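You operate a simulated robot arm through the tools that you are given. There is no shell and no other tool. Be economical: measure what you need, move in short steps, check, and stop when the job is done.

You are at the controls of a simulated two-armed robot. One attempt, no reset.

TASK
Prop the inlet cover on its stay and clear the tools under it.
Fine: no reach under it till it rests; blue brush and grey gauge block go on the window sill; the line stays locked off.

It is judged by the outcome, as a careful person would: the job done as asked, and still so three seconds after it is handed in. It fails if anything else is knocked over, pushed out of place, dropped, spilled or broken. A push-on lid holds only when it is set on centred and level and pressed home; a screw cap is set on level and turned clockwise until tight.

THE ROBOT
Two 7-joint arms with two-finger parallel grippers on one trunk, on a base that drives. Base frame: it is fixed to the floor where the robot stands at the start and does not move with it; the origin is under the middle of the robot, x ahead of it, y to its left, z up. Lengths are in m, angles in degrees, forces in N, time in s.
The left shoulder is at the start at [0.07, 0.163, 1.395], the right one opposite. With the tool pointing down near the work surface each hand reaches from about 0.1 to 0.58 m from the robot's upright axis, wherever it stands, measured 20 degrees to its own side. Places, roughly: inlet stay [0.5, -0.2, 1]; inlet cover [0.8, -0.6, 1.3]; window sill by the inlet cover [0.4, 1.3, 0.9]; core stay [1.6, 0.1, 1.1]; outlet stay [2.5, 0.5, 1.1]; inlet air slider [0.8, 0, 0.9]; core air slider [1.6, 0.3, 0.9]; outlet air slider [2, 0.4, 0.9]; clear inlet pane [0.2, -0.5, 1]; red gauge block [5, 1.5, 0.5]; green gauge block [5.25, 1.5, 0.5]; yellow gauge block [5.25, 1.5, 0.5]. Payload 3.43 kg a hand.
The TCP of each hand is the grasp point between the finger pads, 0.034 m short of the fingertips. In the tool frame z runs along the fingers and y along their closing line. Largest opening 0.128 m; finger width 0.024, thickness 0.012; the body of the gripper, 0.048 by 0.13 m, starts 0.096 m behind the TCP.
Orientation is that of the tool frame in the base frame, as a unit quaternion [x, y, z, w]. With the fingers straight down and closing along the base's y, the tool's x points along the base's -x, its y along +y and its z along -z.

THE INTERFACE
- The arms move only by the tool play_rows. It takes "left_motion", "right_motion" or both (then of equal length, played together; a hand with none holds still); each is a list of rows, each a list of 7 numbers: the shift along the tool's x, y, z in units of 25 mm (1.0 is 25 mm), then the turn, a rotation vector about the tool's x, y, z in units of 8 degrees (1.0 is 8 degrees), then the opening, from 0 (shut) to 1 (fully open). In form: [[tx, ty, tz, ax, ay, az, jaw], ...]. A call has 1 to 8 rows; each row shifts and turns the commanded pose from where the row before left it, along the tool's axes as they then stand. A call with a number of a shift or a turn outside -1 to 1 is refused whole. Each row takes 0.2 s and may step no farther than 0.05 m and 8.6 degrees from the row before; otherwise, or with a gripper value out of range, the whole call is refused. A pose out of reach is approached as far as the arm can. The call stops where the force on the tool passes 40 N (or 10 N more than at its start, if that is more) or the arm is blocked; 0.2 s more then pass. Each finger travels about 0.153 m/s and halts on what it meets, pressing with about 21 N; the grip force reading is that of the motor and also rises with nothing between the fingers. The clock runs only during rows and for 0.2 s after the last one: add rows that do not move to give the fingers time. The reply holds the time, the measured pose of the TCP, the force on the tool along the base axes, the opening and the grip force, in the units named above and with some noise.
- Cameras (640 x 400 px; columns grow to the right, rows downward): "scene" is now at [0.1304, -0.0405, 1.6282]; the picture's right is [-0.43, -0.90, 0.00], its down [-0.46, 0.22, -0.86] and it looks along [0.77, -0.37, -0.51] (base axes); focal length 214 px, centre (320, 200). "left" rides on the left gripper at [0.076, 0.011, -0.16] in its tool frame; the picture's right is [-0.15, 0.99, 0.00], its down [-0.88, -0.13, -0.46] and it looks along [-0.45, -0.07, 0.89] (tool axes); focal length 234 px, centre (320, 200). "right" rides on the right gripper at [0.076, -0.011, -0.16] in its tool frame; the picture's right is [0.15, 0.99, 0.00], its down [-0.88, 0.13, -0.46] and it looks along [-0.45, 0.07, 0.89] (tool axes); focal length 234 px, centre (320, 200). There is no depth. A picture from a camera that has moved, and an enlarged one, comes with that camera's place and axes in the base frame and with its lens.
- capture(camera): a new picture of that camera. No time passes.
- move_column(by): slides the trunk up (or, below 0, down) by that many m; the arms and the scene camera ride with it, the base frame stays. It gives what a move gives, with no picture.
- drive_base(legs): drives the robot by 1 to 6 legs, each [ahead, left, turn to the left] in m, m and degrees, along the robot's own axes; the way and the turn of a leg run together, so that a leg with both is an arc; at most 1.5 m and 180 degrees a leg. The arms and the cameras ride along, it lands a little off, and it stops where it bumps. It gives what a move gives.
- pan_tilt(pan, tilt): turns the head with the scene camera to pan (to the left, within 86 degrees either way) and tilt (down, from -29 to 69), counted from straight ahead of the robot. It gives what a move gives.
- enlarge(camera, box): a new picture of the part [left, top, right, bottom] of that camera's present view, enlarged. No time passes.
- sign_off(): hands the job in; it is judged then, once.

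Work in short steps. Places have to be worked out from the pictures, the camera data and where the tool is seen: move nearer, look again, correct. Check each grasp and each placing, and mend what went wrong. You have 120 turns and 92 pictures in all, those below and enlarged ones among them. Open the grippers and draw the arms clear of the work before you hand the job in, unless the task says otherwise; then end with one line.

The tools are called as name(argument=value, ...) on one line, values as JSON. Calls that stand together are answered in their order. play_rows: Moves the arms, as the interface text tells. Its arguments: {"type":"object","properties":{"left_motion":{"type":"array"},"right_motion":{"type":"array"}},"required":[]} The other tools are called the same way: move_column (by) slides the trunk up or down; drive_base (legs) drives the base; pan_tilt (pan, tilt) turns the head that bears the scene camera; capture (camera) takes a picture; enlarge (camera, box) takes an enlarged picture of a part of a camera's view; sign_off () hands the job in.

At the start:

```text
t: 0.0
left_position: [0.441, 0.0051, 1.6647]
left_orientation: [-0.001, 1.0, 0.0, 0.0]
left_ft_force: [0.1, 0.0, 0.3]
left_finger_gap: 0.1282
left_finger_force: 0.1
right_position: [0.3621, -0.3755, 1.5904]
right_orientation: [0.001, 1.0, 0.001, 0.0]
right_ft_force: [-0.9, 0.5, -0.2]
right_finger_gap: 0.1278
right_finger_force: 0.1
trunk travel left (down, up): [-0.875, 0.065]
robot x, y, heading: [-0.0009, -0.0037, -0.1]
head pan, tilt: [-25.8, 30.9]
```

scene: 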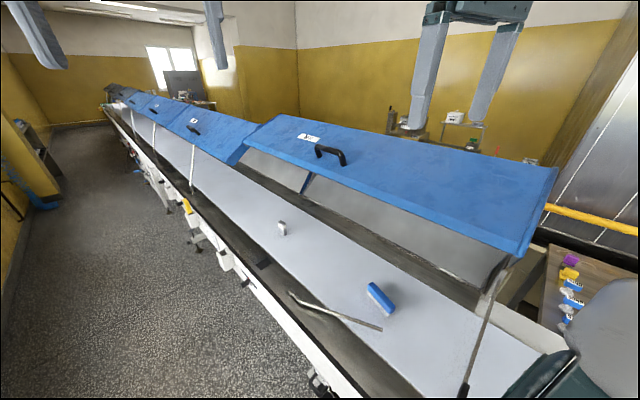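
right: 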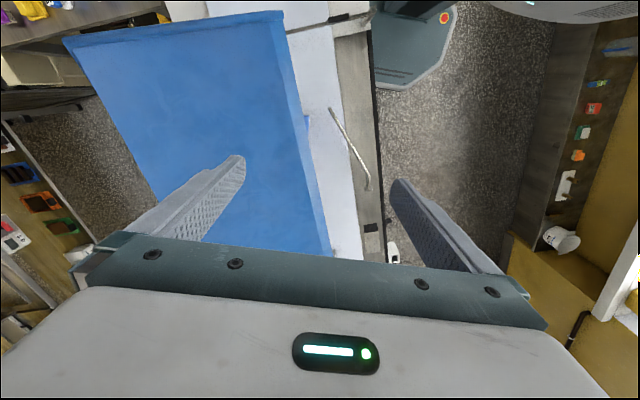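
left: 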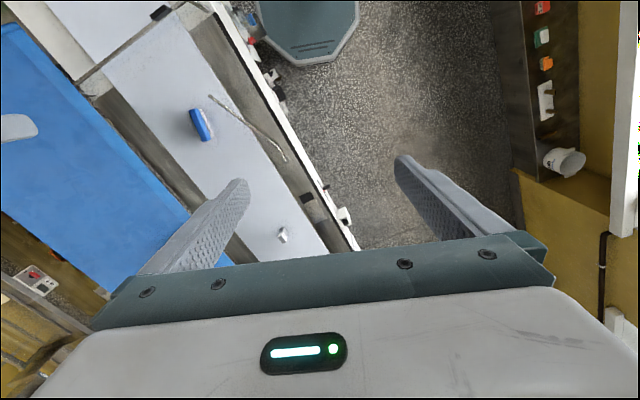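

The inlet cover appears half raised, with a thin rod lying on the deck and a brush and block under it. I look closer at the details.

enlarge(camera="scene", box=[220, 200, 420, 400])

enlarge(camera="scene", box=[400, 100, 640, 400])

enlarge(camera="scene", box=[100, 70, 350, 270])

```text
2.00 times, centred on (320, 300) of scene
camera zoom: at [0.1304, -0.0405, 1.6282], right [-0.43, -0.9, 0.0], down [-0.46, 0.22, -0.86], along [0.77, -0.37, -0.51], focal length 429 px, centre (320, 0)
```

zoom: 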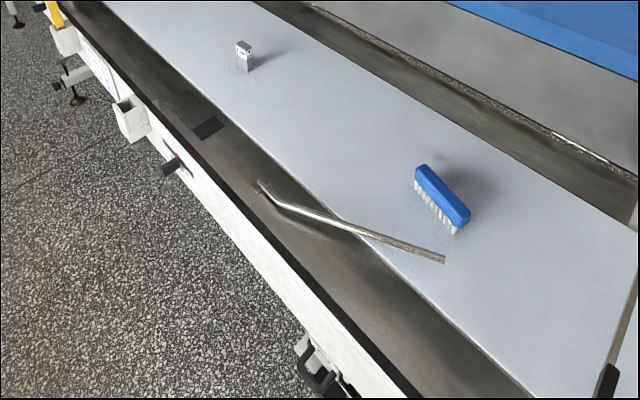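

```text
1.33 times, centred on (520, 250) of scene
camera zoom: at [0.1304, -0.0405, 1.6282], right [-0.43, -0.9, 0.0], down [-0.46, 0.22, -0.86], along [0.77, -0.37, -0.51], focal length 286 px, centre (53, 133)
```

zoom: 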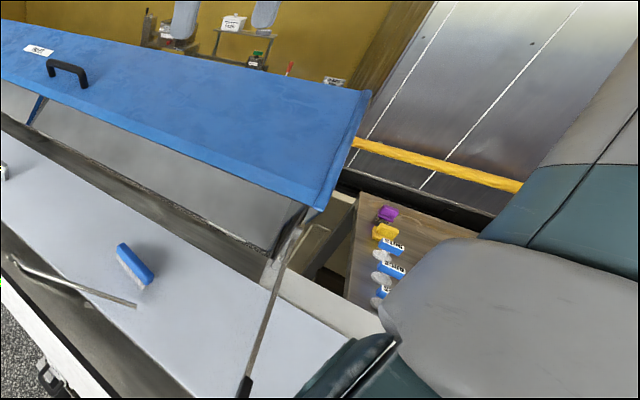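

```text
2.00 times, centred on (225, 170) of scene
camera zoom: at [0.1304, -0.0405, 1.6282], right [-0.43, -0.9, 0.0], down [-0.46, 0.22, -0.86], along [0.77, -0.37, -0.51], focal length 429 px, centre (510, 260)
```

zoom: 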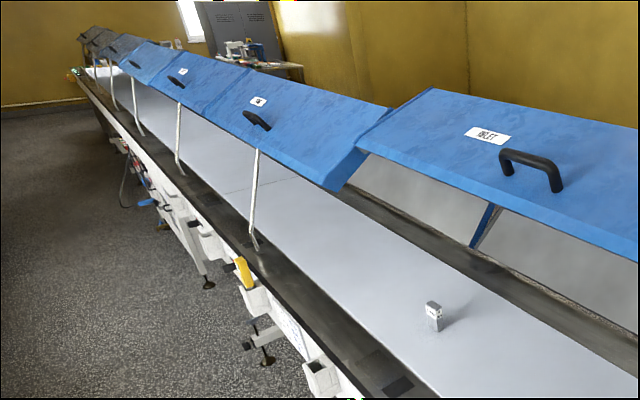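

The stay lies folded with its foot on the near rim near [0.64,-0.16]. I look at the sill and along the cover's near edge before deciding.

pan_tilt(pan=72, tilt=25)

capture(camera="scene")

pan_tilt(pan=-65, tilt=35)

capture(camera="scene")

```text
t: 1.7
left_position: [0.4408, 0.0051, 1.6645]
left_orientation: [0.0, 1.0, 0.0, 0.0]
left_ft_force: [0.9, -0.2, -1.3]
left_finger_gap: 0.1279
left_finger_force: 0.1
right_position: [0.3621, -0.375, 1.5909]
right_orientation: [0.001, 1.0, 0.0, 0.0]
right_ft_force: [-0.2, -0.3, -0.3]
right_finger_gap: 0.1282
right_finger_force: 0.0
trunk travel left (down, up): [-0.875, 0.065]
robot x, y, heading: [-0.0005, -0.0032, -0.2]
head pan, tilt: [72.0, 25.0]
```

```text
85 pictures are left
camera scene: at [0.0779, 0.0863, 1.6377], right [0.95, -0.31, 0.0], down [-0.13, -0.4, -0.91], along [0.28, 0.86, -0.42], focal length 214 px, centre (320, 200)
```

scene: 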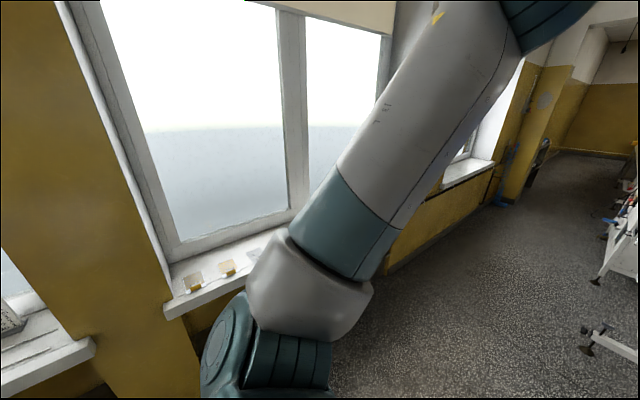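

```text
t: 3.9
left_position: [0.4421, 0.0077, 1.6643]
left_orientation: [-0.001, 1.0, -0.001, 0.0]
left_ft_force: [-0.2, 0.3, 0.1]
left_finger_gap: 0.1281
left_finger_force: 0.0
right_position: [0.3626, -0.3751, 1.5904]
right_orientation: [0.0, 1.0, 0.0, 0.0]
right_ft_force: [-1.4, -0.1, 0.1]
right_finger_gap: 0.1281
right_finger_force: 0.0
trunk travel left (down, up): [-0.875, 0.065]
robot x, y, heading: [-0.0033, 0.0039, 0.2]
head pan, tilt: [-65.0, 35.0]
```

```text
84 pictures are left
camera scene: at [0.0866, -0.0811, 1.6219], right [-0.91, -0.42, 0.0], down [-0.24, 0.52, -0.82], along [0.35, -0.74, -0.57], focal length 214 px, centre (320, 200)
```

scene: 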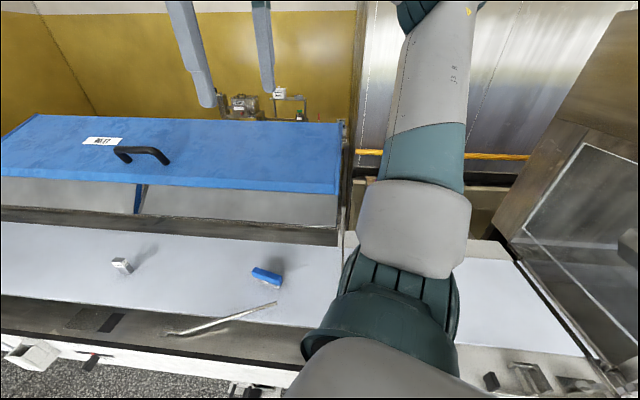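

I back off sideways from the line a little and turn partly toward it for a better view.

drive_base(legs=[[0.0, 0.15, 0], [0, 0, -35]])

pan_tilt(pan=-25, tilt=25)

capture(camera="scene")

capture(camera="left")

capture(camera="right")

```text
t: 7.0
left_position: [0.3639, -0.1022, 1.6649]
left_orientation: [0.304, 0.953, -0.001, -0.001]
left_ft_force: [0.4, 0.8, -0.2]
left_finger_gap: 0.1281
left_finger_force: 0.2
right_position: [0.0792, -0.3654, 1.5913]
right_orientation: [0.305, 0.952, 0.001, 0.0]
right_ft_force: [0.0, 1.2, -0.4]
right_finger_gap: 0.128
right_finger_force: 0.0
trunk travel left (down, up): [-0.875, 0.065]
robot x, y, heading: [0.0005, 0.1462, -35.6]
head pan, tilt: [-65.0, 35.0]
```

```text
t: 8.1
left_position: [0.3623, -0.1019, 1.6649]
left_orientation: [0.305, 0.952, -0.001, 0.0]
left_ft_force: [0.5, 1.1, 0.3]
left_finger_gap: 0.1281
left_finger_force: 0.1
right_position: [0.0777, -0.3668, 1.5904]
right_orientation: [0.305, 0.952, 0.001, 0.0]
right_ft_force: [0.1, 1.2, 0.5]
right_finger_gap: 0.128
right_finger_force: 0.1
trunk travel left (down, up): [-0.875, 0.065]
robot x, y, heading: [-0.0001, 0.1515, -35.5]
head pan, tilt: [-25.0, 25.0]
```

```text
83 pictures are left
camera scene: at [0.0853, 0.0386, 1.6376], right [-0.87, -0.49, 0.0], down [-0.21, 0.37, -0.91], along [0.45, -0.79, -0.42], focal length 214 px, centre (320, 200)
```

scene: 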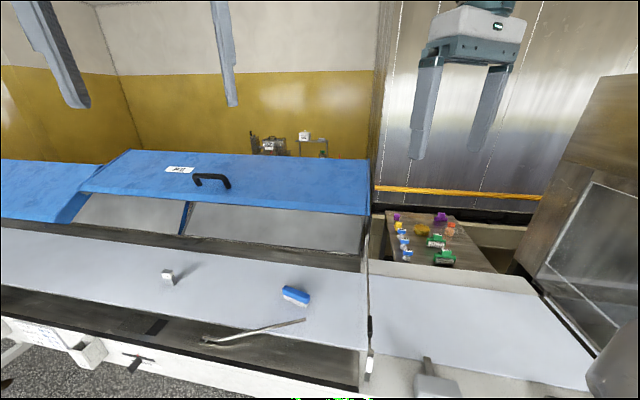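

```text
82 pictures are left
camera left: at [0.3088, -0.0471, 1.8241], right [0.69, 0.72, 0.0], down [0.64, -0.62, 0.46], along [0.33, -0.32, -0.89], focal length 234 px, centre (320, 200)
```

left: 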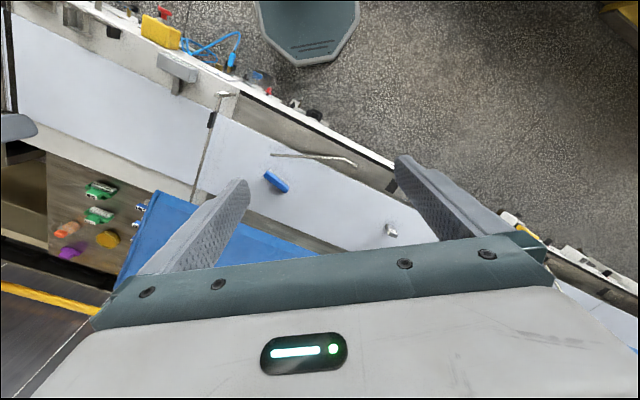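

```text
81 pictures are left
camera right: at [0.0096, -0.3309, 1.7502], right [0.46, 0.89, 0.0], down [0.79, -0.41, 0.46], along [0.41, -0.21, -0.89], focal length 234 px, centre (320, 200)
```

right: 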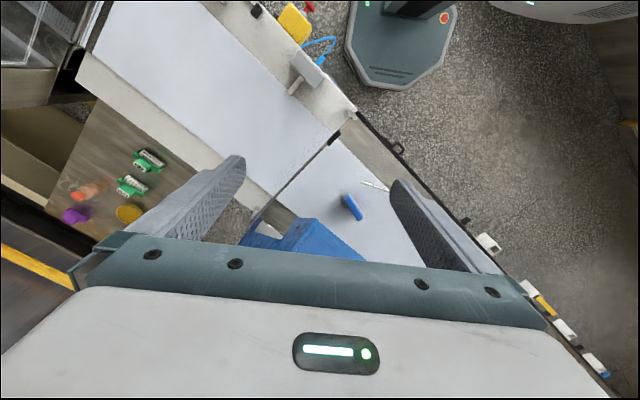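

I look at how the neighbouring core cover rests on its stay, and at the inlet cover's front edge.

pan_tilt(pan=25, tilt=25)

capture(camera="scene")

enlarge(camera="scene", box=[250, 130, 400, 300])

```text
t: 9.2
left_position: [0.362, -0.1017, 1.6648]
left_orientation: [0.304, 0.953, -0.002, -0.001]
left_ft_force: [-0.3, -0.3, 0.3]
left_finger_gap: 0.1279
left_finger_force: 0.0
right_position: [0.0765, -0.366, 1.5903]
right_orientation: [0.306, 0.952, 0.0, 0.001]
right_ft_force: [0.1, 0.8, -0.7]
right_finger_gap: 0.1277
right_finger_force: 0.1
trunk travel left (down, up): [-0.875, 0.065]
robot x, y, heading: [0.0003, 0.1507, -35.6]
head pan, tilt: [25.0, 25.0]
```

```text
80 pictures are left
camera scene: at [0.1305, 0.1019, 1.6377], right [-0.18, -0.98, 0.0], down [-0.42, 0.08, -0.91], along [0.89, -0.17, -0.42], focal length 214 px, centre (320, 200)
```

scene: 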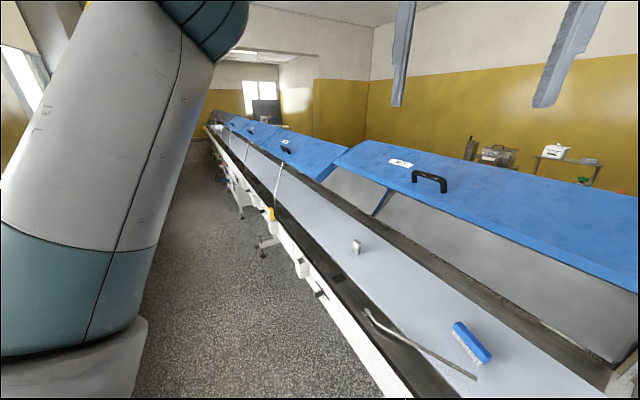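

```text
2.35 times, centred on (325, 215) of scene
camera zoom: at [0.1305, 0.1019, 1.6377], right [-0.18, -0.98, 0.0], down [-0.42, 0.08, -0.91], along [0.89, -0.17, -0.42], focal length 505 px, centre (308, 165)
```

zoom: 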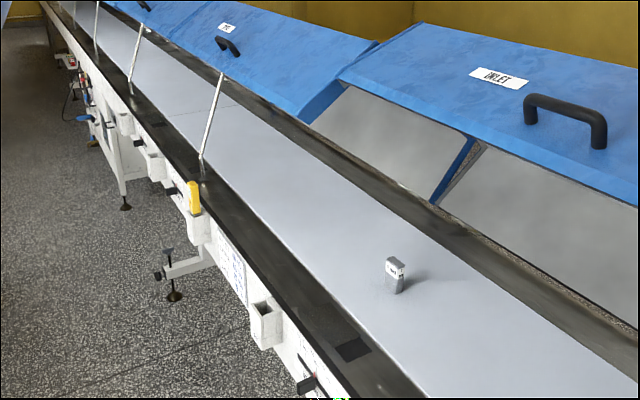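

The core cover rests on a leaning stay (top near z 1.26), while the inlet cover is held higher (edge near z 1.38), so it has to be let down onto its stay. I turn to face the line squarely, centred on the cover, and look underneath.

drive_base(legs=[[0, 0, -35], [-0.1, 0.0, 0], [0, 0.4, 0]])

pan_tilt(pan=0, tilt=25)

capture(camera="scene")

```text
t: 14.2
left_position: [0.499, -0.0302, 1.6659]
left_orientation: [0.573, 0.819, 0.0, 0.0]
left_ft_force: [0.0, -0.1, 0.0]
left_finger_gap: 0.1281
left_finger_force: 0.1
right_position: [0.1147, -0.0865, 1.5893]
right_orientation: [0.575, 0.818, 0.002, 0.001]
right_ft_force: [0.6, 0.2, 0.3]
right_finger_gap: 0.1279
right_finger_force: 0.1
trunk travel left (down, up): [-0.875, 0.065]
robot x, y, heading: [0.3431, 0.3893, -69.9]
head pan, tilt: [25.0, 25.0]
```

```text
t: 15.0
left_position: [0.503, -0.0292, 1.6648]
left_orientation: [0.574, 0.819, 0.0, -0.001]
left_ft_force: [-0.3, 0.5, -0.1]
left_finger_gap: 0.1282
left_finger_force: 0.1
right_position: [0.1186, -0.0855, 1.5909]
right_orientation: [0.574, 0.819, 0.0, 0.0]
right_ft_force: [0.5, 0.6, -0.5]
right_finger_gap: 0.128
right_finger_force: 0.0
trunk travel left (down, up): [-0.875, 0.065]
robot x, y, heading: [0.3456, 0.3844, -70.0]
head pan, tilt: [0.0, 25.0]
```

```text
78 pictures are left
camera scene: at [0.3945, 0.2491, 1.6377], right [-0.94, -0.34, 0.0], down [-0.15, 0.4, -0.91], along [0.31, -0.85, -0.42], focal length 214 px, centre (320, 200)
```

scene: 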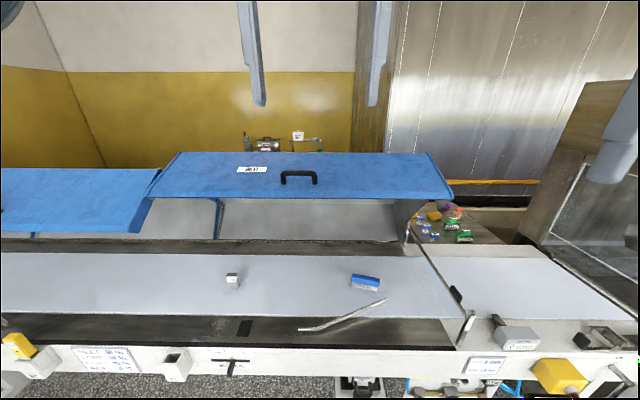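

Facing squarely now. I lower the trunk so the head can see the underside of the cover and the joint of the stay.

move_column(by=-0.4)

pan_tilt(pan=0, tilt=10)

capture(camera="scene")

```text
t: 18.9
left_position: [0.5026, -0.0282, 1.2638]
left_orientation: [0.574, 0.819, 0.0, 0.0]
left_ft_force: [-0.3, 0.8, 0.0]
left_finger_gap: 0.1279
left_finger_force: 0.2
right_position: [0.1177, -0.086, 1.1905]
right_orientation: [0.574, 0.819, 0.001, 0.0]
right_ft_force: [1.0, -1.1, -1.0]
right_finger_gap: 0.1282
right_finger_force: 0.0
trunk travel left (down, up): [-0.475, 0.465]
robot x, y, heading: [0.3428, 0.3867, -70.2]
head pan, tilt: [0.0, 25.0]
```

```text
t: 19.6
left_position: [0.5029, -0.0291, 1.265]
left_orientation: [0.573, 0.819, -0.001, 0.0]
left_ft_force: [0.5, 0.4, 0.2]
left_finger_gap: 0.128
left_finger_force: 0.0
right_position: [0.1183, -0.0852, 1.1896]
right_orientation: [0.574, 0.819, 0.001, 0.0]
right_ft_force: [0.2, 0.3, 0.0]
right_finger_gap: 0.1278
right_finger_force: 0.0
trunk travel left (down, up): [-0.475, 0.465]
robot x, y, heading: [0.348, 0.3846, -70.0]
head pan, tilt: [0.0, 10.0]
```

```text
77 pictures are left
camera scene: at [0.3937, 0.2477, 1.262], right [-0.94, -0.34, 0.0], down [-0.06, 0.16, -0.98], along [0.34, -0.93, -0.17], focal length 214 px, centre (320, 200)
```

scene: 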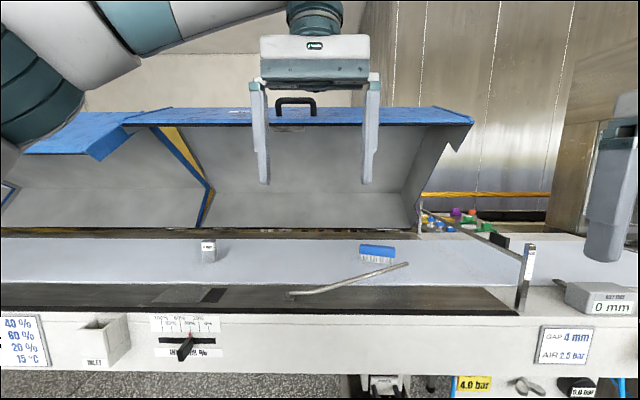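

The underside is visible; something dark is near the front edge at the middle. I enlarge that and the stay.

enlarge(camera="scene", box=[250, 90, 350, 150])

enlarge(camera="scene", box=[190, 230, 430, 380])

```text
6.40 times, centred on (300, 120) of scene
camera zoom: at [0.3937, 0.2477, 1.262], right [-0.94, -0.34, 0.0], down [-0.06, 0.16, -0.98], along [0.34, -0.93, -0.17], focal length 1373 px, centre (448, 712)
```

zoom: 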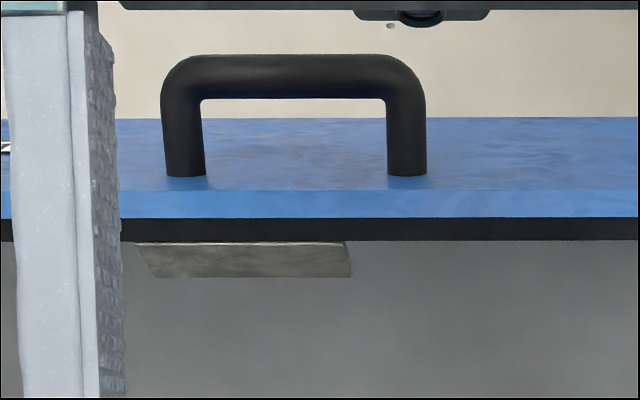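

```text
2.67 times, centred on (310, 305) of scene
camera zoom: at [0.3937, 0.2477, 1.262], right [-0.94, -0.34, 0.0], down [-0.06, 0.16, -0.98], along [0.34, -0.93, -0.17], focal length 572 px, centre (347, -80)
```

zoom: 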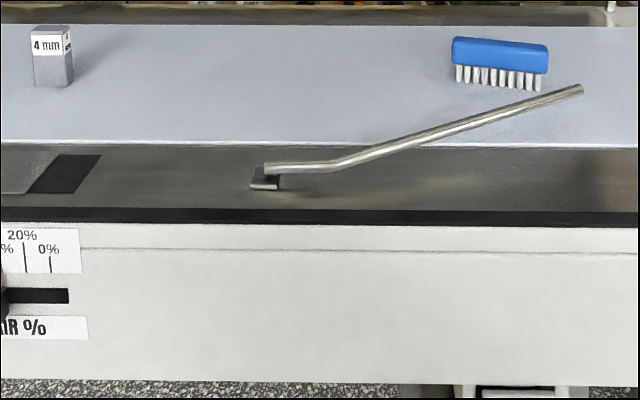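

The stay hinges near [0.61,-0.13,0.98] about an axis across the line, with its tip near [0.36,-0.33,1.0], outside the cover's edge. A catch plate sits under the cover edge below the handle, so I will lift the stay with the left hand and lower the handle with the right. First I raise the trunk and move slightly closer.

move_column(by=0.3)

drive_base(legs=[[0.08, 0.02, -0.6]])

pan_tilt(pan=0, tilt=45)

capture(camera="scene")

capture(camera="left")

```text
t: 22.6
left_position: [0.501, -0.0302, 1.5651]
left_orientation: [0.574, 0.819, -0.001, -0.001]
left_ft_force: [0.7, 0.7, 0.0]
left_finger_gap: 0.1279
left_finger_force: 0.0
right_position: [0.1172, -0.0848, 1.4901]
right_orientation: [0.575, 0.818, 0.001, 0.0]
right_ft_force: [0.1, -0.5, -0.2]
right_finger_gap: 0.1281
right_finger_force: 0.0
trunk travel left (down, up): [-0.775, 0.165]
robot x, y, heading: [0.3444, 0.385, -70.1]
head pan, tilt: [0.0, 10.0]
```

```text
t: 23.7
left_position: [0.5368, -0.095, 1.5682]
left_orientation: [0.58, 0.815, -0.001, 0.003]
left_ft_force: [-0.7, -0.2, -0.5]
left_finger_gap: 0.1283
left_finger_force: 0.0
right_position: [0.1525, -0.1451, 1.491]
right_orientation: [0.579, 0.815, -0.001, 0.003]
right_ft_force: [0.0, 0.3, -0.3]
right_finger_gap: 0.1281
right_finger_force: 0.1
trunk travel left (down, up): [-0.775, 0.165]
robot x, y, heading: [0.3909, 0.3152, -70.6]
head pan, tilt: [0.0, 10.0]
```

```text
t: 24.7
left_position: [0.5423, -0.0999, 1.5649]
left_orientation: [0.58, 0.815, 0.0, 0.0]
left_ft_force: [-1.4, -0.6, 0.8]
left_finger_gap: 0.128
left_finger_force: 0.0
right_position: [0.1564, -0.1521, 1.4908]
right_orientation: [0.579, 0.815, -0.001, 0.001]
right_ft_force: [-0.2, 0.3, 0.4]
right_finger_gap: 0.128
right_finger_force: 0.2
trunk travel left (down, up): [-0.775, 0.165]
robot x, y, heading: [0.3903, 0.3176, -71.0]
head pan, tilt: [0.0, 45.0]
```

```text
74 pictures are left
camera scene: at [0.4338, 0.1888, 1.5071], right [-0.94, -0.33, 0.0], down [-0.23, 0.67, -0.71], along [0.23, -0.67, -0.71], focal length 214 px, centre (320, 200)
```

scene: 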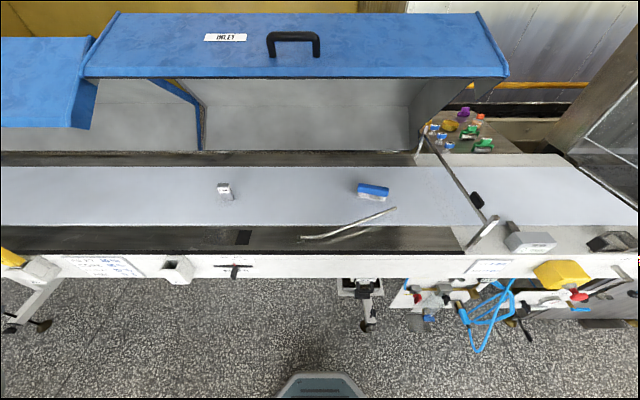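

```text
73 pictures are left
camera left: at [0.5288, -0.023, 1.7242], right [0.98, 0.19, 0.0], down [0.17, -0.87, 0.46], along [0.09, -0.45, -0.89], focal length 234 px, centre (320, 200)
```

left: 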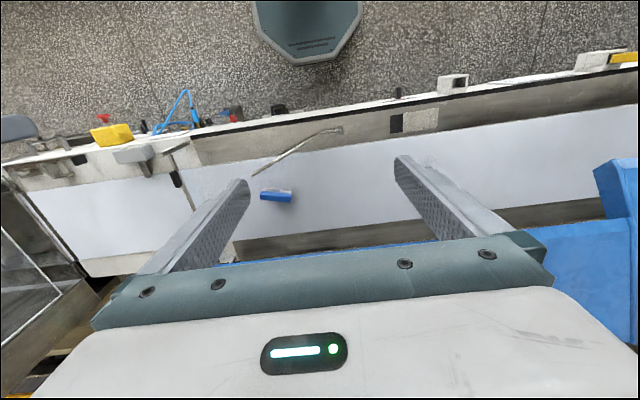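

The two views agree: stay tip at [0.354,-0.341,0.991], pivot near [0.618,-0.16,0.94]. I bring the left hand across and down, staying in front of the cover edge, then turn it so the fingers close across the rod.

play_rows(left_motion=[[0, -0.82, 0.9, 0, 0, 0, 0.5], [0, -0.82, 0.9, 0, 0, 0, 0.5], [0, -0.82, 0.9, 0, 0, 0, 0.5], [0, -0.82, 0.9, 0, 0, 0, 0.5], [0, -0.82, 0.9, 0, 0, 0, 0.5], [0, -0.82, 0.9, 0, 0, 0, 0.5], [0, -0.82, 0.9, 0, 0, 0, 0.5], [0, -0.82, 0.9, 0, 0, 0, 0.5]])

play_rows(left_motion=[[0, 0, 0, 0, 0, -1, 0.5], [0, 0, 0, 0, 0, -1, 0.5], [0, 0, 0, 0, 0, -1, 0.5], [0, 0, 0, 0, 0, -1, 0.5], [0, 0, 0, 0, 0, -1, 0.5], [0, 0, 0, 0, 0, -1, 0.5], [0, 0, 0, 0, 0, -1, 0.5], [0, 0, 0, 0, 0, -1, 0.5]])

play_rows(left_motion=[[0, 0, 0, 0, 0, -1, 0.5], [0, 0, 0, 0, 0, -1, 0.5], [0, 0, 0, 0, 0, -1, 0.5], [0, 0, 0, 0, 0, -1, 0.5], [0, 0, 0, 1, 0, 0, 0.5], [0, 0, 0, 1, 0, 0, 0.5], [0, 0, 0, 1, 0, 0, 0.5], [0, 0, 0, 0.75, 0, 0, 0.5]])

capture(camera="left")

capture(camera="scene")

```text
t: 26.5
left_position: [0.388, -0.1539, 1.3833]
left_orientation: [0.579, 0.815, -0.001, 0.001]
left_ft_force: [0.0, 0.2, -0.8]
left_finger_gap: 0.0641
left_finger_force: 0.1
right_position: [0.1569, -0.1526, 1.4905]
right_orientation: [0.579, 0.815, 0.001, 0.0]
right_ft_force: [-0.6, 0.5, 0.4]
right_finger_gap: 0.128
right_finger_force: 0.0
trunk travel left (down, up): [-0.775, 0.165]
robot x, y, heading: [0.3915, 0.3154, -70.8]
head pan, tilt: [0.0, 45.0]
```

```text
t: 28.3
left_position: [0.3863, -0.1544, 1.386]
left_orientation: [0.058, 0.998, -0.001, -0.001]
left_ft_force: [0.0, 0.1, 0.5]
left_finger_gap: 0.0641
left_finger_force: 0.1
right_position: [0.1557, -0.1521, 1.4895]
right_orientation: [0.579, 0.815, 0.001, 0.001]
right_ft_force: [-0.9, 0.2, 0.3]
right_finger_gap: 0.1282
right_finger_force: 0.0
trunk travel left (down, up): [-0.775, 0.165]
robot x, y, heading: [0.3917, 0.3184, -70.7]
head pan, tilt: [0.0, 45.0]
```

```text
t: 30.1
left_position: [0.3861, -0.1539, 1.3852]
left_orientation: [-0.211, 0.942, -0.254, 0.056]
left_ft_force: [-0.5, 0.9, 0.4]
left_finger_gap: 0.0639
left_finger_force: 0.0
right_position: [0.1571, -0.1506, 1.4911]
right_orientation: [0.579, 0.816, 0.001, 0.001]
right_ft_force: [-0.5, -0.6, 1.1]
right_finger_gap: 0.1279
right_finger_force: 0.0
trunk travel left (down, up): [-0.775, 0.165]
robot x, y, heading: [0.39, 0.3151, -70.9]
head pan, tilt: [0.0, 45.0]
```

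```text
72 pictures are left
camera left: at [0.2803, -0.1028, 1.5176], right [-0.23, 0.84, -0.5], down [0.75, 0.48, 0.46], along [0.62, -0.27, -0.74], focal length 234 px, centre (320, 200)
```

left: 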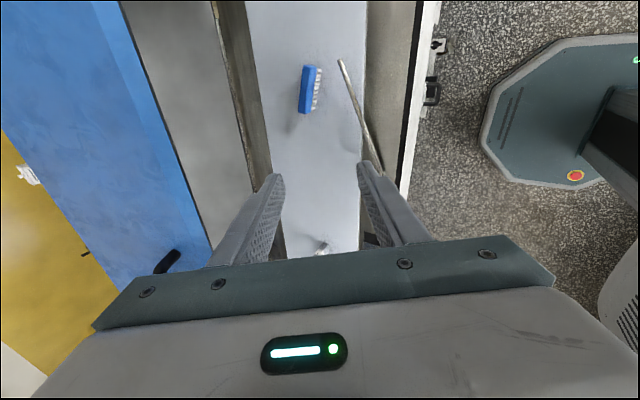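

```text
71 pictures are left
camera scene: at [0.4331, 0.1898, 1.5072], right [-0.94, -0.33, 0.0], down [-0.23, 0.67, -0.71], along [0.23, -0.67, -0.71], focal length 214 px, centre (320, 200)
```

scene: 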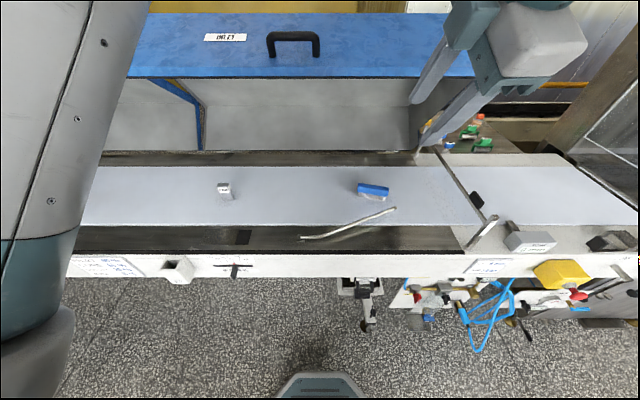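

Orientation works. I come down along the fingers toward the rod's outer part and look again.

play_rows(left_motion=[[0.07, 0.42, 1, 0, 0, 0, 0.5], [0.07, 0.42, 1, 0, 0, 0, 0.5], [0.07, 0.42, 1, 0, 0, 0, 0.5], [0.07, 0.42, 1, 0, 0, 0, 0.5], [0.07, 0.42, 1, 0, 0, 0, 0.5], [0.07, 0.42, 1, 0, 0, 0, 0.5], [0.07, 0.42, 1, 0, 0, 0, 0.5], [0.07, 0.42, 1, 0, 0, 0, 0.5]])

play_rows(left_motion=[[0, 0, 1, 0, 0, 0, 0.5], [0, 0, 1, 0, 0, 0, 0.5], [0, 0, 1, 0, 0, 0, 0.5], [0, 0, 1, 0, 0, 0, 0.5], [0, 0, 1, 0, 0, 0, 0.5], [0, 0, 0, 0, 0, 0, 0.5]])

capture(camera="left")

capture(camera="scene")

```text
t: 31.9
left_position: [0.3861, -0.1877, 1.1691]
left_orientation: [-0.211, 0.943, -0.252, 0.055]
left_ft_force: [-0.8, -0.1, 0.0]
left_finger_gap: 0.0641
left_finger_force: 0.1
right_position: [0.1574, -0.1515, 1.4906]
right_orientation: [0.58, 0.815, 0.0, 0.0]
right_ft_force: [-0.2, -0.8, 0.2]
right_finger_gap: 0.1279
right_finger_force: 0.1
trunk travel left (down, up): [-0.775, 0.165]
robot x, y, heading: [0.3912, 0.3157, -70.6]
head pan, tilt: [0.0, 45.0]
```

```text
t: 33.3
left_position: [0.4133, -0.2424, 1.0621]
left_orientation: [-0.211, 0.942, -0.254, 0.057]
left_ft_force: [-0.2, 0.7, 0.4]
left_finger_gap: 0.064
left_finger_force: 0.1
right_position: [0.1561, -0.1501, 1.492]
right_orientation: [0.58, 0.815, 0.0, 0.002]
right_ft_force: [-0.4, -0.4, -0.9]
right_finger_gap: 0.1279
right_finger_force: 0.2
trunk travel left (down, up): [-0.775, 0.165]
robot x, y, heading: [0.3919, 0.3128, -70.9]
head pan, tilt: [0.0, 45.0]
```

```text
70 pictures are left
camera left: at [0.3066, -0.1922, 1.1935], right [-0.23, 0.84, -0.5], down [0.75, 0.48, 0.46], along [0.62, -0.26, -0.74], focal length 234 px, centre (320, 200)
```

left: 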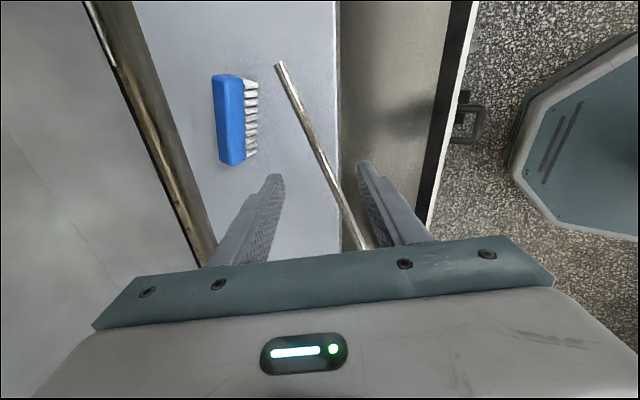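

```text
69 pictures are left
camera scene: at [0.4334, 0.1895, 1.5071], right [-0.94, -0.33, 0.0], down [-0.23, 0.67, -0.71], along [0.23, -0.67, -0.71], focal length 214 px, centre (320, 200)
```

scene: 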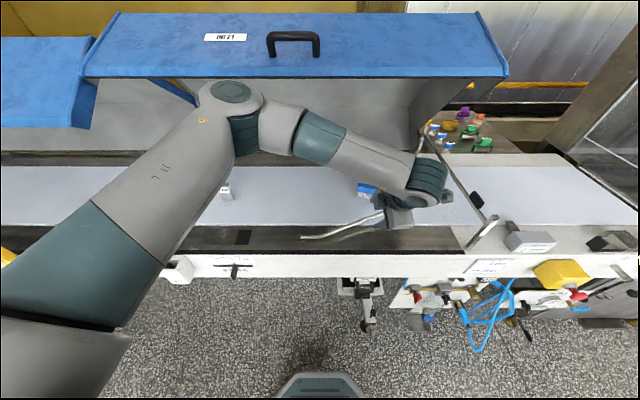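

The rod lies centred between the fingers about 0.1 m ahead. I narrow the jaw and advance, watching force.

play_rows(left_motion=[[0, 0, 0.9, 0, 0, 0, 0.3], [0, 0, 0.9, 0, 0, 0, 0.3], [0, 0, 0.7, 0, 0, 0, 0.3], [0, 0, 0.6, 0, 0, 0, 0.3], [0, 0, 0, 0, 0, 0, 0.3]])

capture(camera="left")

```text
t: 34.5
left_position: [0.4301, -0.277, 0.9953]
left_orientation: [-0.211, 0.942, -0.254, 0.056]
left_ft_force: [0.9, -0.4, -0.5]
left_finger_gap: 0.0384
left_finger_force: 0.1
right_position: [0.1579, -0.1507, 1.4907]
right_orientation: [0.58, 0.815, 0.001, 0.001]
right_ft_force: [-0.3, -0.4, -0.1]
right_finger_gap: 0.1282
right_finger_force: 0.1
trunk travel left (down, up): [-0.775, 0.165]
robot x, y, heading: [0.3925, 0.318, -70.8]
head pan, tilt: [0.0, 45.0]
```

```text
68 pictures are left
camera left: at [0.3241, -0.2268, 1.1271], right [-0.23, 0.84, -0.5], down [0.75, 0.48, 0.46], along [0.62, -0.26, -0.74], focal length 234 px, centre (320, 200)
```

left: 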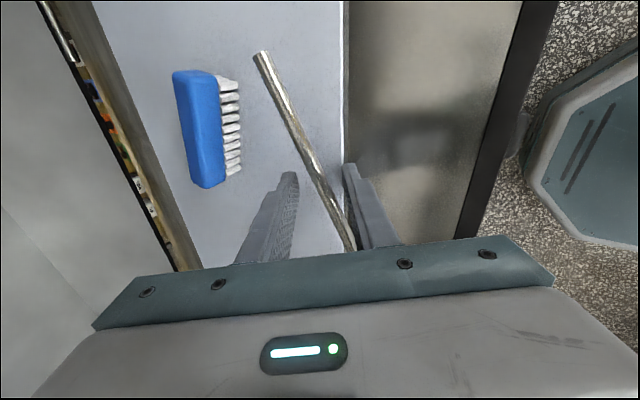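

Rod sits between the fingertips. A touch more advance, then close.

play_rows(left_motion=[[0, 0, 0.35, 0, 0, 0, 0.3], [0, 0, 0, 0, 0, 0, 0.1], [0, 0, 0, 0, 0, 0, 0], [0, 0, 0, 0, 0, 0, 0]])

capture(camera="left")

```text
t: 35.5
left_position: [0.4304, -0.2762, 0.9925]
left_orientation: [-0.211, 0.942, -0.255, 0.054]
left_ft_force: [-3.7, 23.7, 28.7]
left_finger_gap: 0.0183
left_finger_force: 44.8
right_position: [0.1559, -0.1428, 1.493]
right_orientation: [0.579, 0.815, -0.002, 0.003]
right_ft_force: [-0.1, 0.1, 0.3]
right_finger_gap: 0.1281
right_finger_force: 0.1
trunk travel left (down, up): [-0.775, 0.165]
robot x, y, heading: [0.3915, 0.3136, -70.9]
head pan, tilt: [0.0, 45.0]
```

```text
67 pictures are left
camera left: at [0.3241, -0.2252, 1.1239], right [-0.23, 0.83, -0.5], down [0.75, 0.48, 0.46], along [0.62, -0.27, -0.74], focal length 234 px, centre (320, 200)
```

left: 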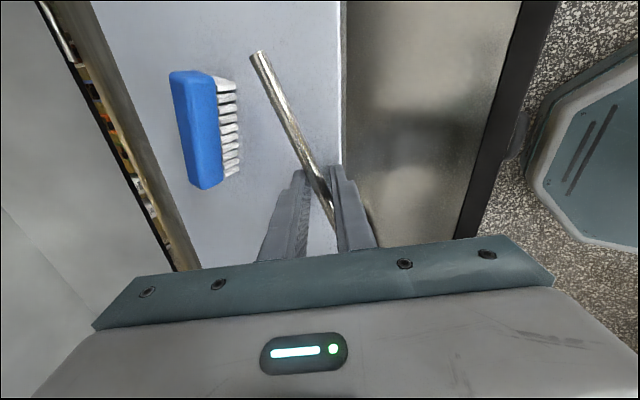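

The fingertips touch the deck (force along the fingers). I open a little, back off 8 mm and close again.

play_rows(left_motion=[[0, 0, 0, 0, 0, 0, 0.25], [0, 0, -0.5, 0, 0, 0, 0.25], [0, 0, 0, 0, 0, 0, 0], [0, 0, 0, 0, 0, 0, 0], [0, 0, 0, 0, 0, 0, 0]])

capture(camera="left")

```text
t: 36.7
left_position: [0.4307, -0.2765, 0.9981]
left_orientation: [-0.211, 0.943, -0.252, 0.056]
left_ft_force: [5.2, 1.0, -8.2]
left_finger_gap: 0.0184
left_finger_force: 45.3
right_position: [0.1585, -0.1518, 1.4905]
right_orientation: [0.579, 0.815, 0.0, 0.0]
right_ft_force: [0.1, 0.1, -0.2]
right_finger_gap: 0.1281
right_finger_force: 0.1
trunk travel left (down, up): [-0.775, 0.165]
robot x, y, heading: [0.3901, 0.3144, -70.6]
head pan, tilt: [0.0, 45.0]
```

```text
66 pictures are left
camera left: at [0.3243, -0.2263, 1.1304], right [-0.23, 0.84, -0.5], down [0.75, 0.48, 0.46], along [0.62, -0.26, -0.74], focal length 234 px, centre (320, 200)
```

left: 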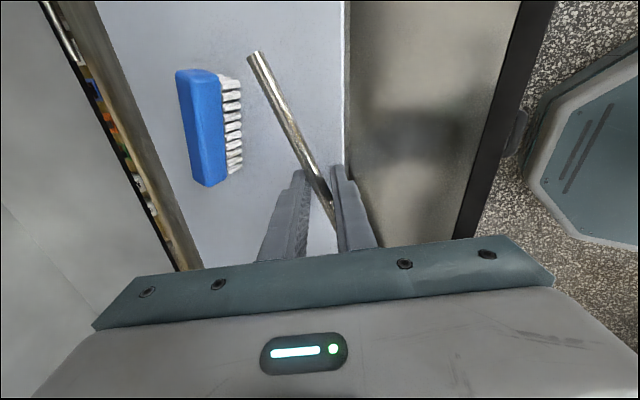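

The rod is gripped. I raise it by a rigid swing about the pivot, 6° per row, testing three rows first.

play_rows(left_motion=[[-0.286, -0.474, -0.755, -0.0765, 0.643, -0.375, 0], [-0.286, -0.474, -0.755, -0.0765, 0.643, -0.375, 0], [-0.286, -0.474, -0.755, -0.0765, 0.643, -0.375, 0]])

capture(camera="left")

capture(camera="scene")

```text
t: 37.5
left_position: [0.4514, -0.269, 1.0636]
left_orientation: [-0.247, 0.926, -0.269, -0.096]
left_ft_force: [-15.7, -14.1, 8.9]
left_finger_gap: 0.0188
left_finger_force: 45.3
right_position: [0.1538, -0.1529, 1.4912]
right_orientation: [0.58, 0.815, 0.001, 0.001]
right_ft_force: [-0.3, 0.4, 0.0]
right_finger_gap: 0.1281
right_finger_force: 0.0
trunk travel left (down, up): [-0.775, 0.165]
robot x, y, heading: [0.3911, 0.3123, -71.0]
head pan, tilt: [0.0, 45.0]
```

```text
65 pictures are left
camera left: at [0.3884, -0.2028, 1.2154], right [-0.38, 0.78, -0.49], down [0.84, 0.51, 0.17], along [0.38, -0.35, -0.86], focal length 234 px, centre (320, 200)
```

left: 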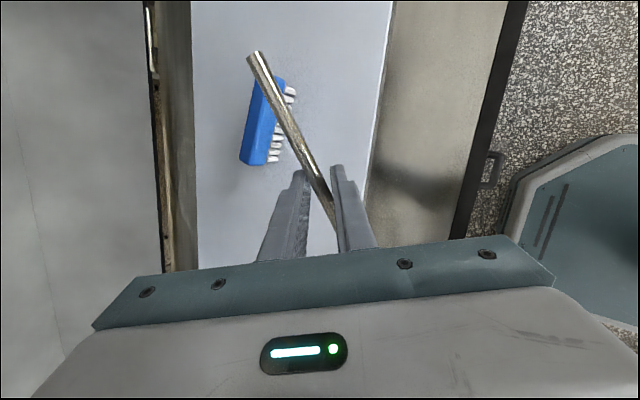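

```text
64 pictures are left
camera scene: at [0.4316, 0.1873, 1.5072], right [-0.94, -0.33, 0.0], down [-0.23, 0.67, -0.71], along [0.23, -0.67, -0.71], focal length 214 px, centre (320, 200)
```

scene: 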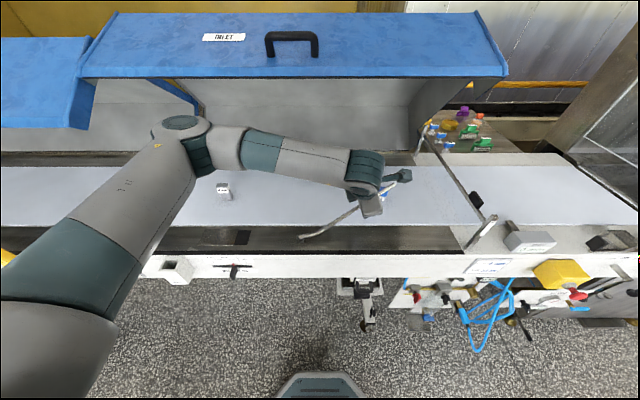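

The stay follows. The force suggests the true pivot is a bit higher (~z 0.96), so I correct the arc and continue.

play_rows(left_motion=[[-0.087, -0.51, -0.7, -0.0765, 0.643, -0.375, 0], [-0.087, -0.51, -0.7, -0.0765, 0.643, -0.375, 0], [-0.207, -0.47, -0.768, -0.0765, 0.643, -0.375, 0], [-0.207, -0.47, -0.768, -0.0765, 0.643, -0.375, 0]])

capture(camera="scene")

```text
t: 38.5
left_position: [0.5047, -0.2508, 1.1336]
left_orientation: [-0.29, 0.869, -0.277, -0.291]
left_ft_force: [-9.9, 9.5, -3.7]
left_finger_gap: 0.0188
left_finger_force: 45.6
right_position: [0.1557, -0.1484, 1.4914]
right_orientation: [0.579, 0.815, 0.0, 0.001]
right_ft_force: [1.2, 0.6, -0.9]
right_finger_gap: 0.128
right_finger_force: 0.1
trunk travel left (down, up): [-0.775, 0.165]
robot x, y, heading: [0.3908, 0.3147, -71.2]
head pan, tilt: [0.0, 45.0]
```

```text
63 pictures are left
camera scene: at [0.4339, 0.1917, 1.5073], right [-0.94, -0.33, 0.0], down [-0.23, 0.67, -0.71], along [0.23, -0.67, -0.71], focal length 214 px, centre (320, 200)
```

scene: 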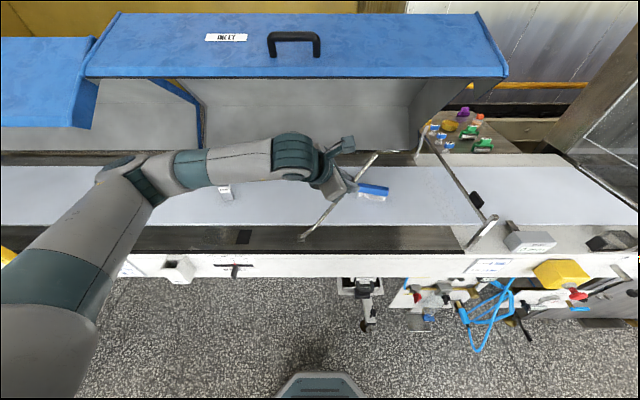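

Smooth arc, forces small. I bring it on up toward upright.

play_rows(left_motion=[[-0.207, -0.47, -0.768, -0.0765, 0.643, -0.375, 0], [-0.207, -0.47, -0.768, -0.0765, 0.643, -0.375, 0], [-0.207, -0.47, -0.768, -0.0765, 0.643, -0.375, 0], [-0.207, -0.47, -0.768, -0.0765, 0.643, -0.375, 0]])

capture(camera="scene")

capture(camera="left")

```text
t: 39.5
left_position: [0.5834, -0.2218, 1.1747]
left_orientation: [-0.317, 0.773, -0.276, -0.476]
left_ft_force: [-9.4, 3.5, 12.7]
left_finger_gap: 0.0187
left_finger_force: 44.8
right_position: [0.1558, -0.149, 1.4916]
right_orientation: [0.58, 0.815, 0.0, 0.002]
right_ft_force: [0.3, 0.0, 0.2]
right_finger_gap: 0.128
right_finger_force: 0.0
trunk travel left (down, up): [-0.775, 0.165]
robot x, y, heading: [0.3897, 0.3118, -70.6]
head pan, tilt: [0.0, 45.0]
```

```text
62 pictures are left
camera scene: at [0.4328, 0.191, 1.5075], right [-0.94, -0.33, 0.0], down [-0.23, 0.67, -0.71], along [0.23, -0.67, -0.71], focal length 214 px, centre (320, 200)
```

scene: 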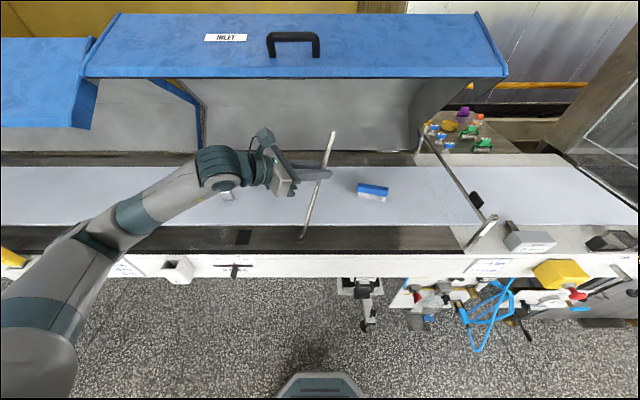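

```text
61 pictures are left
camera left: at [0.6389, -0.115, 1.3053], right [-0.69, 0.67, -0.26], down [0.66, 0.45, -0.6], along [-0.29, -0.59, -0.75], focal length 234 px, centre (320, 200)
```

left: 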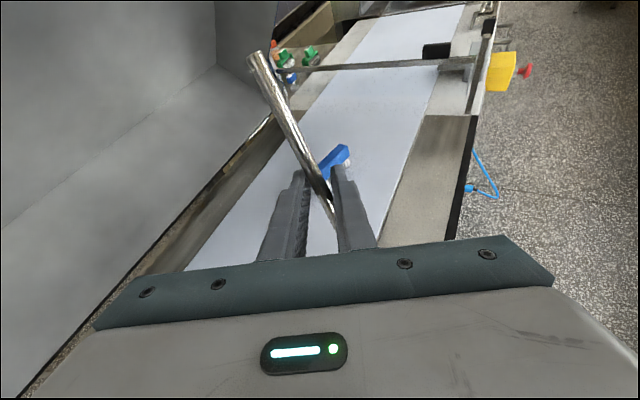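

The stay is ~72° up. Three more rows to bring it upright under the catch plate.

play_rows(left_motion=[[-0.207, -0.47, -0.768, -0.0765, 0.643, -0.375, 0], [-0.207, -0.47, -0.768, -0.0765, 0.643, -0.375, 0], [-0.207, -0.47, -0.768, -0.0765, 0.643, -0.375, 0]])

pan_tilt(pan=5, tilt=30)

capture(camera="scene")

```text
t: 40.3
left_position: [0.6501, -0.1998, 1.1813]
left_orientation: [-0.33, 0.68, -0.266, -0.598]
left_ft_force: [-6.7, 4.1, 15.1]
left_finger_gap: 0.0191
left_finger_force: 45.5
right_position: [0.1555, -0.1492, 1.4911]
right_orientation: [0.58, 0.815, 0.0, 0.002]
right_ft_force: [0.4, 0.9, -0.2]
right_finger_gap: 0.1279
right_finger_force: 0.0
trunk travel left (down, up): [-0.775, 0.165]
robot x, y, heading: [0.3918, 0.3141, -70.9]
head pan, tilt: [0.0, 45.0]
```

```text
t: 41.1
left_position: [0.6496, -0.2002, 1.1811]
left_orientation: [-0.33, 0.681, -0.265, -0.598]
left_ft_force: [-3.3, 2.7, 21.0]
left_finger_gap: 0.0188
left_finger_force: 45.0
right_position: [0.1557, -0.1482, 1.4917]
right_orientation: [0.579, 0.815, -0.001, 0.003]
right_ft_force: [-0.2, 0.6, -0.4]
right_finger_gap: 0.128
right_finger_force: 0.1
trunk travel left (down, up): [-0.775, 0.165]
robot x, y, heading: [0.3914, 0.3119, -70.8]
head pan, tilt: [5.0, 30.0]
```

```text
60 pictures are left
camera scene: at [0.4428, 0.186, 1.53], right [-0.91, -0.41, 0.0], down [-0.2, 0.46, -0.87], along [0.36, -0.79, -0.5], focal length 214 px, centre (320, 200)
```

scene: 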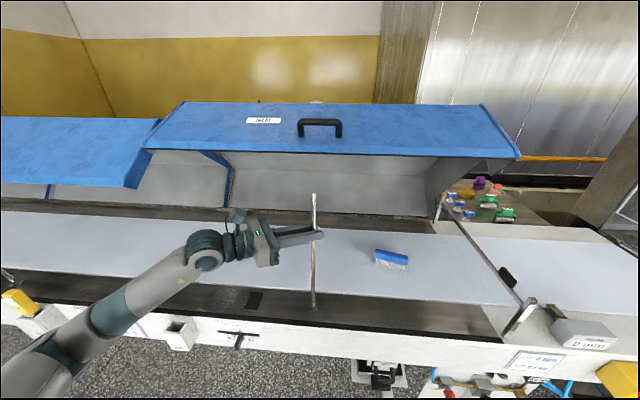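

The stay stands upright in the left hand (tip near z 1.265, just in front of the cover edge, plate above it). Now I bring the right hand up and across toward the handle.

play_rows(right_motion=[[0, 1, -0.25, 0, 0, 0, 1], [0, 1, -0.25, 0, 0, 0, 1], [0, 1, -0.25, 0, 0, 0, 1], [0, 1, -0.25, 0, 0, 0, 1], [0, 1, -0.25, 0, 0, 0, 0.6], [0, 1, -0.25, 0, 0, 0, 0.6], [0, 1, -0.25, 0, 0, 0, 0.6], [0, 1, -0.25, 0, 0, 0, 0.6]])

play_rows(right_motion=[[-0.4, 1, 0, 0, 0, 0, 0.6], [-0.4, 1, 0, 0, 0, 0, 0.6], [-0.4, 1, 0, 0, 0, 0, 0.6], [-0.4, 1, 0, 0, 0, 0, 0.6], [-0.4, 1, 0, 0, 0, 0, 0.6], [-0.4, 1, 0, 0, 0, 0, 0.6], [-0.4, 1, 0, 0, 0, 0, 0.6], [-0.4, 1, 0, 0, 0, 0, 0.6]])

play_rows(right_motion=[[0, 0, 0, 0, 0, 1, 0.6], [0, 0, 0, 0, 0, 1, 0.6], [0, 0, 0, 0, 0, 1, 0.6], [0, 0, 0, 0, 0, 1, 0.6], [0, 0, 0, 0, 0, 1, 0.6], [0, 0, 0, 0, 0, 1, 0.6], [0, 0, 0, 0, 0, 1, 0.6], [0, 0, 0, 0, 0, 1, 0.6]])

play_rows(right_motion=[[0, 0, 0, 0, 0, 1, 0.6], [0, 0, 0, 0, 0, 1, 0.6], [0, 0, 0, 0, 0, 1, 0.6], [0, 0, 0, 0, 0, 0.25, 0.6], [0, 0, 0, -1, 0, 0, 0.6], [0, 0, 0, -1, 0, 0, 0.6], [0, 0, 0, -0.5, 0, 0, 0.6]])

capture(camera="right")

capture(camera="scene")

```text
t: 42.9
left_position: [0.6486, -0.2006, 1.1812]
left_orientation: [-0.33, 0.68, -0.265, -0.6]
left_ft_force: [-6.2, 1.3, 21.8]
left_finger_gap: 0.0188
left_finger_force: 44.4
right_position: [0.3457, -0.081, 1.5407]
right_orientation: [0.58, 0.814, -0.001, 0.001]
right_ft_force: [0.0, 0.2, 0.1]
right_finger_gap: 0.0768
right_finger_force: 0.1
trunk travel left (down, up): [-0.775, 0.165]
robot x, y, heading: [0.3922, 0.3107, -70.7]
head pan, tilt: [5.0, 30.0]
```

```text
t: 44.7
left_position: [0.6494, -0.2002, 1.1803]
left_orientation: [-0.33, 0.681, -0.264, -0.598]
left_ft_force: [-6.4, 7.3, 9.9]
left_finger_gap: 0.0187
left_finger_force: 45.5
right_position: [0.3675, -0.0999, 1.5127]
right_orientation: [0.58, 0.815, 0.0, 0.002]
right_ft_force: [-0.4, 0.2, 0.4]
right_finger_gap: 0.0768
right_finger_force: 0.2
right hand out of reach, approached as far as the arm can: row 1, 2, 3, 4, 5, 6, 7, 8
trunk travel left (down, up): [-0.775, 0.165]
robot x, y, heading: [0.3925, 0.3159, -70.7]
head pan, tilt: [5.0, 30.0]
```

```text
t: 46.5
left_position: [0.6492, -0.1996, 1.1799]
left_orientation: [-0.331, 0.681, -0.265, -0.598]
left_ft_force: [-7.0, 12.6, 0.3]
left_finger_gap: 0.0187
left_finger_force: 44.5
right_position: [0.3663, -0.0996, 1.5137]
right_orientation: [0.924, 0.383, 0.0, 0.001]
right_ft_force: [0.5, 0.4, 0.5]
right_finger_gap: 0.0766
right_finger_force: 0.1
trunk travel left (down, up): [-0.775, 0.165]
robot x, y, heading: [0.39, 0.3122, -70.7]
head pan, tilt: [5.0, 30.0]
```

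```text
t: 48.1
left_position: [0.6488, -0.1997, 1.1802]
left_orientation: [-0.33, 0.68, -0.265, -0.598]
left_ft_force: [-7.4, 15.9, -4.0]
left_finger_gap: 0.0185
left_finger_force: 44.4
right_position: [0.3676, -0.1008, 1.5127]
right_orientation: [0.971, 0.164, 0.03, 0.173]
right_ft_force: [-0.6, 0.2, 0.0]
right_finger_gap: 0.0768
right_finger_force: 0.1
trunk travel left (down, up): [-0.775, 0.165]
robot x, y, heading: [0.3929, 0.3117, -70.9]
head pan, tilt: [5.0, 30.0]
```

```text
59 pictures are left
camera right: at [0.4174, -0.0135, 1.6587], right [0.44, -0.83, 0.34], down [-0.84, -0.26, 0.47], along [-0.3, -0.5, -0.81], focal length 234 px, centre (320, 200)
```

right: 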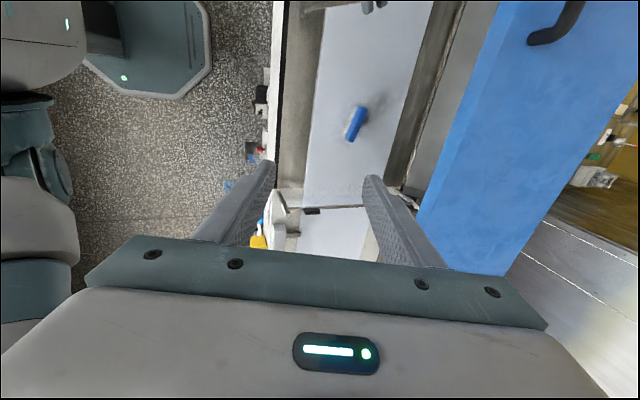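

```text
58 pictures are left
camera scene: at [0.4427, 0.186, 1.5299], right [-0.91, -0.41, 0.0], down [-0.2, 0.45, -0.87], along [0.36, -0.79, -0.5], focal length 214 px, centre (320, 200)
```

scene: 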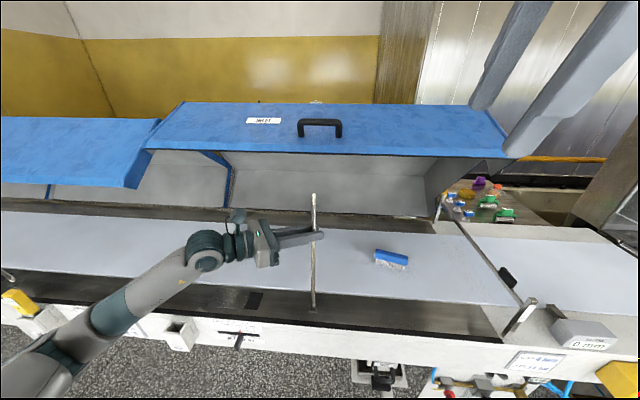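

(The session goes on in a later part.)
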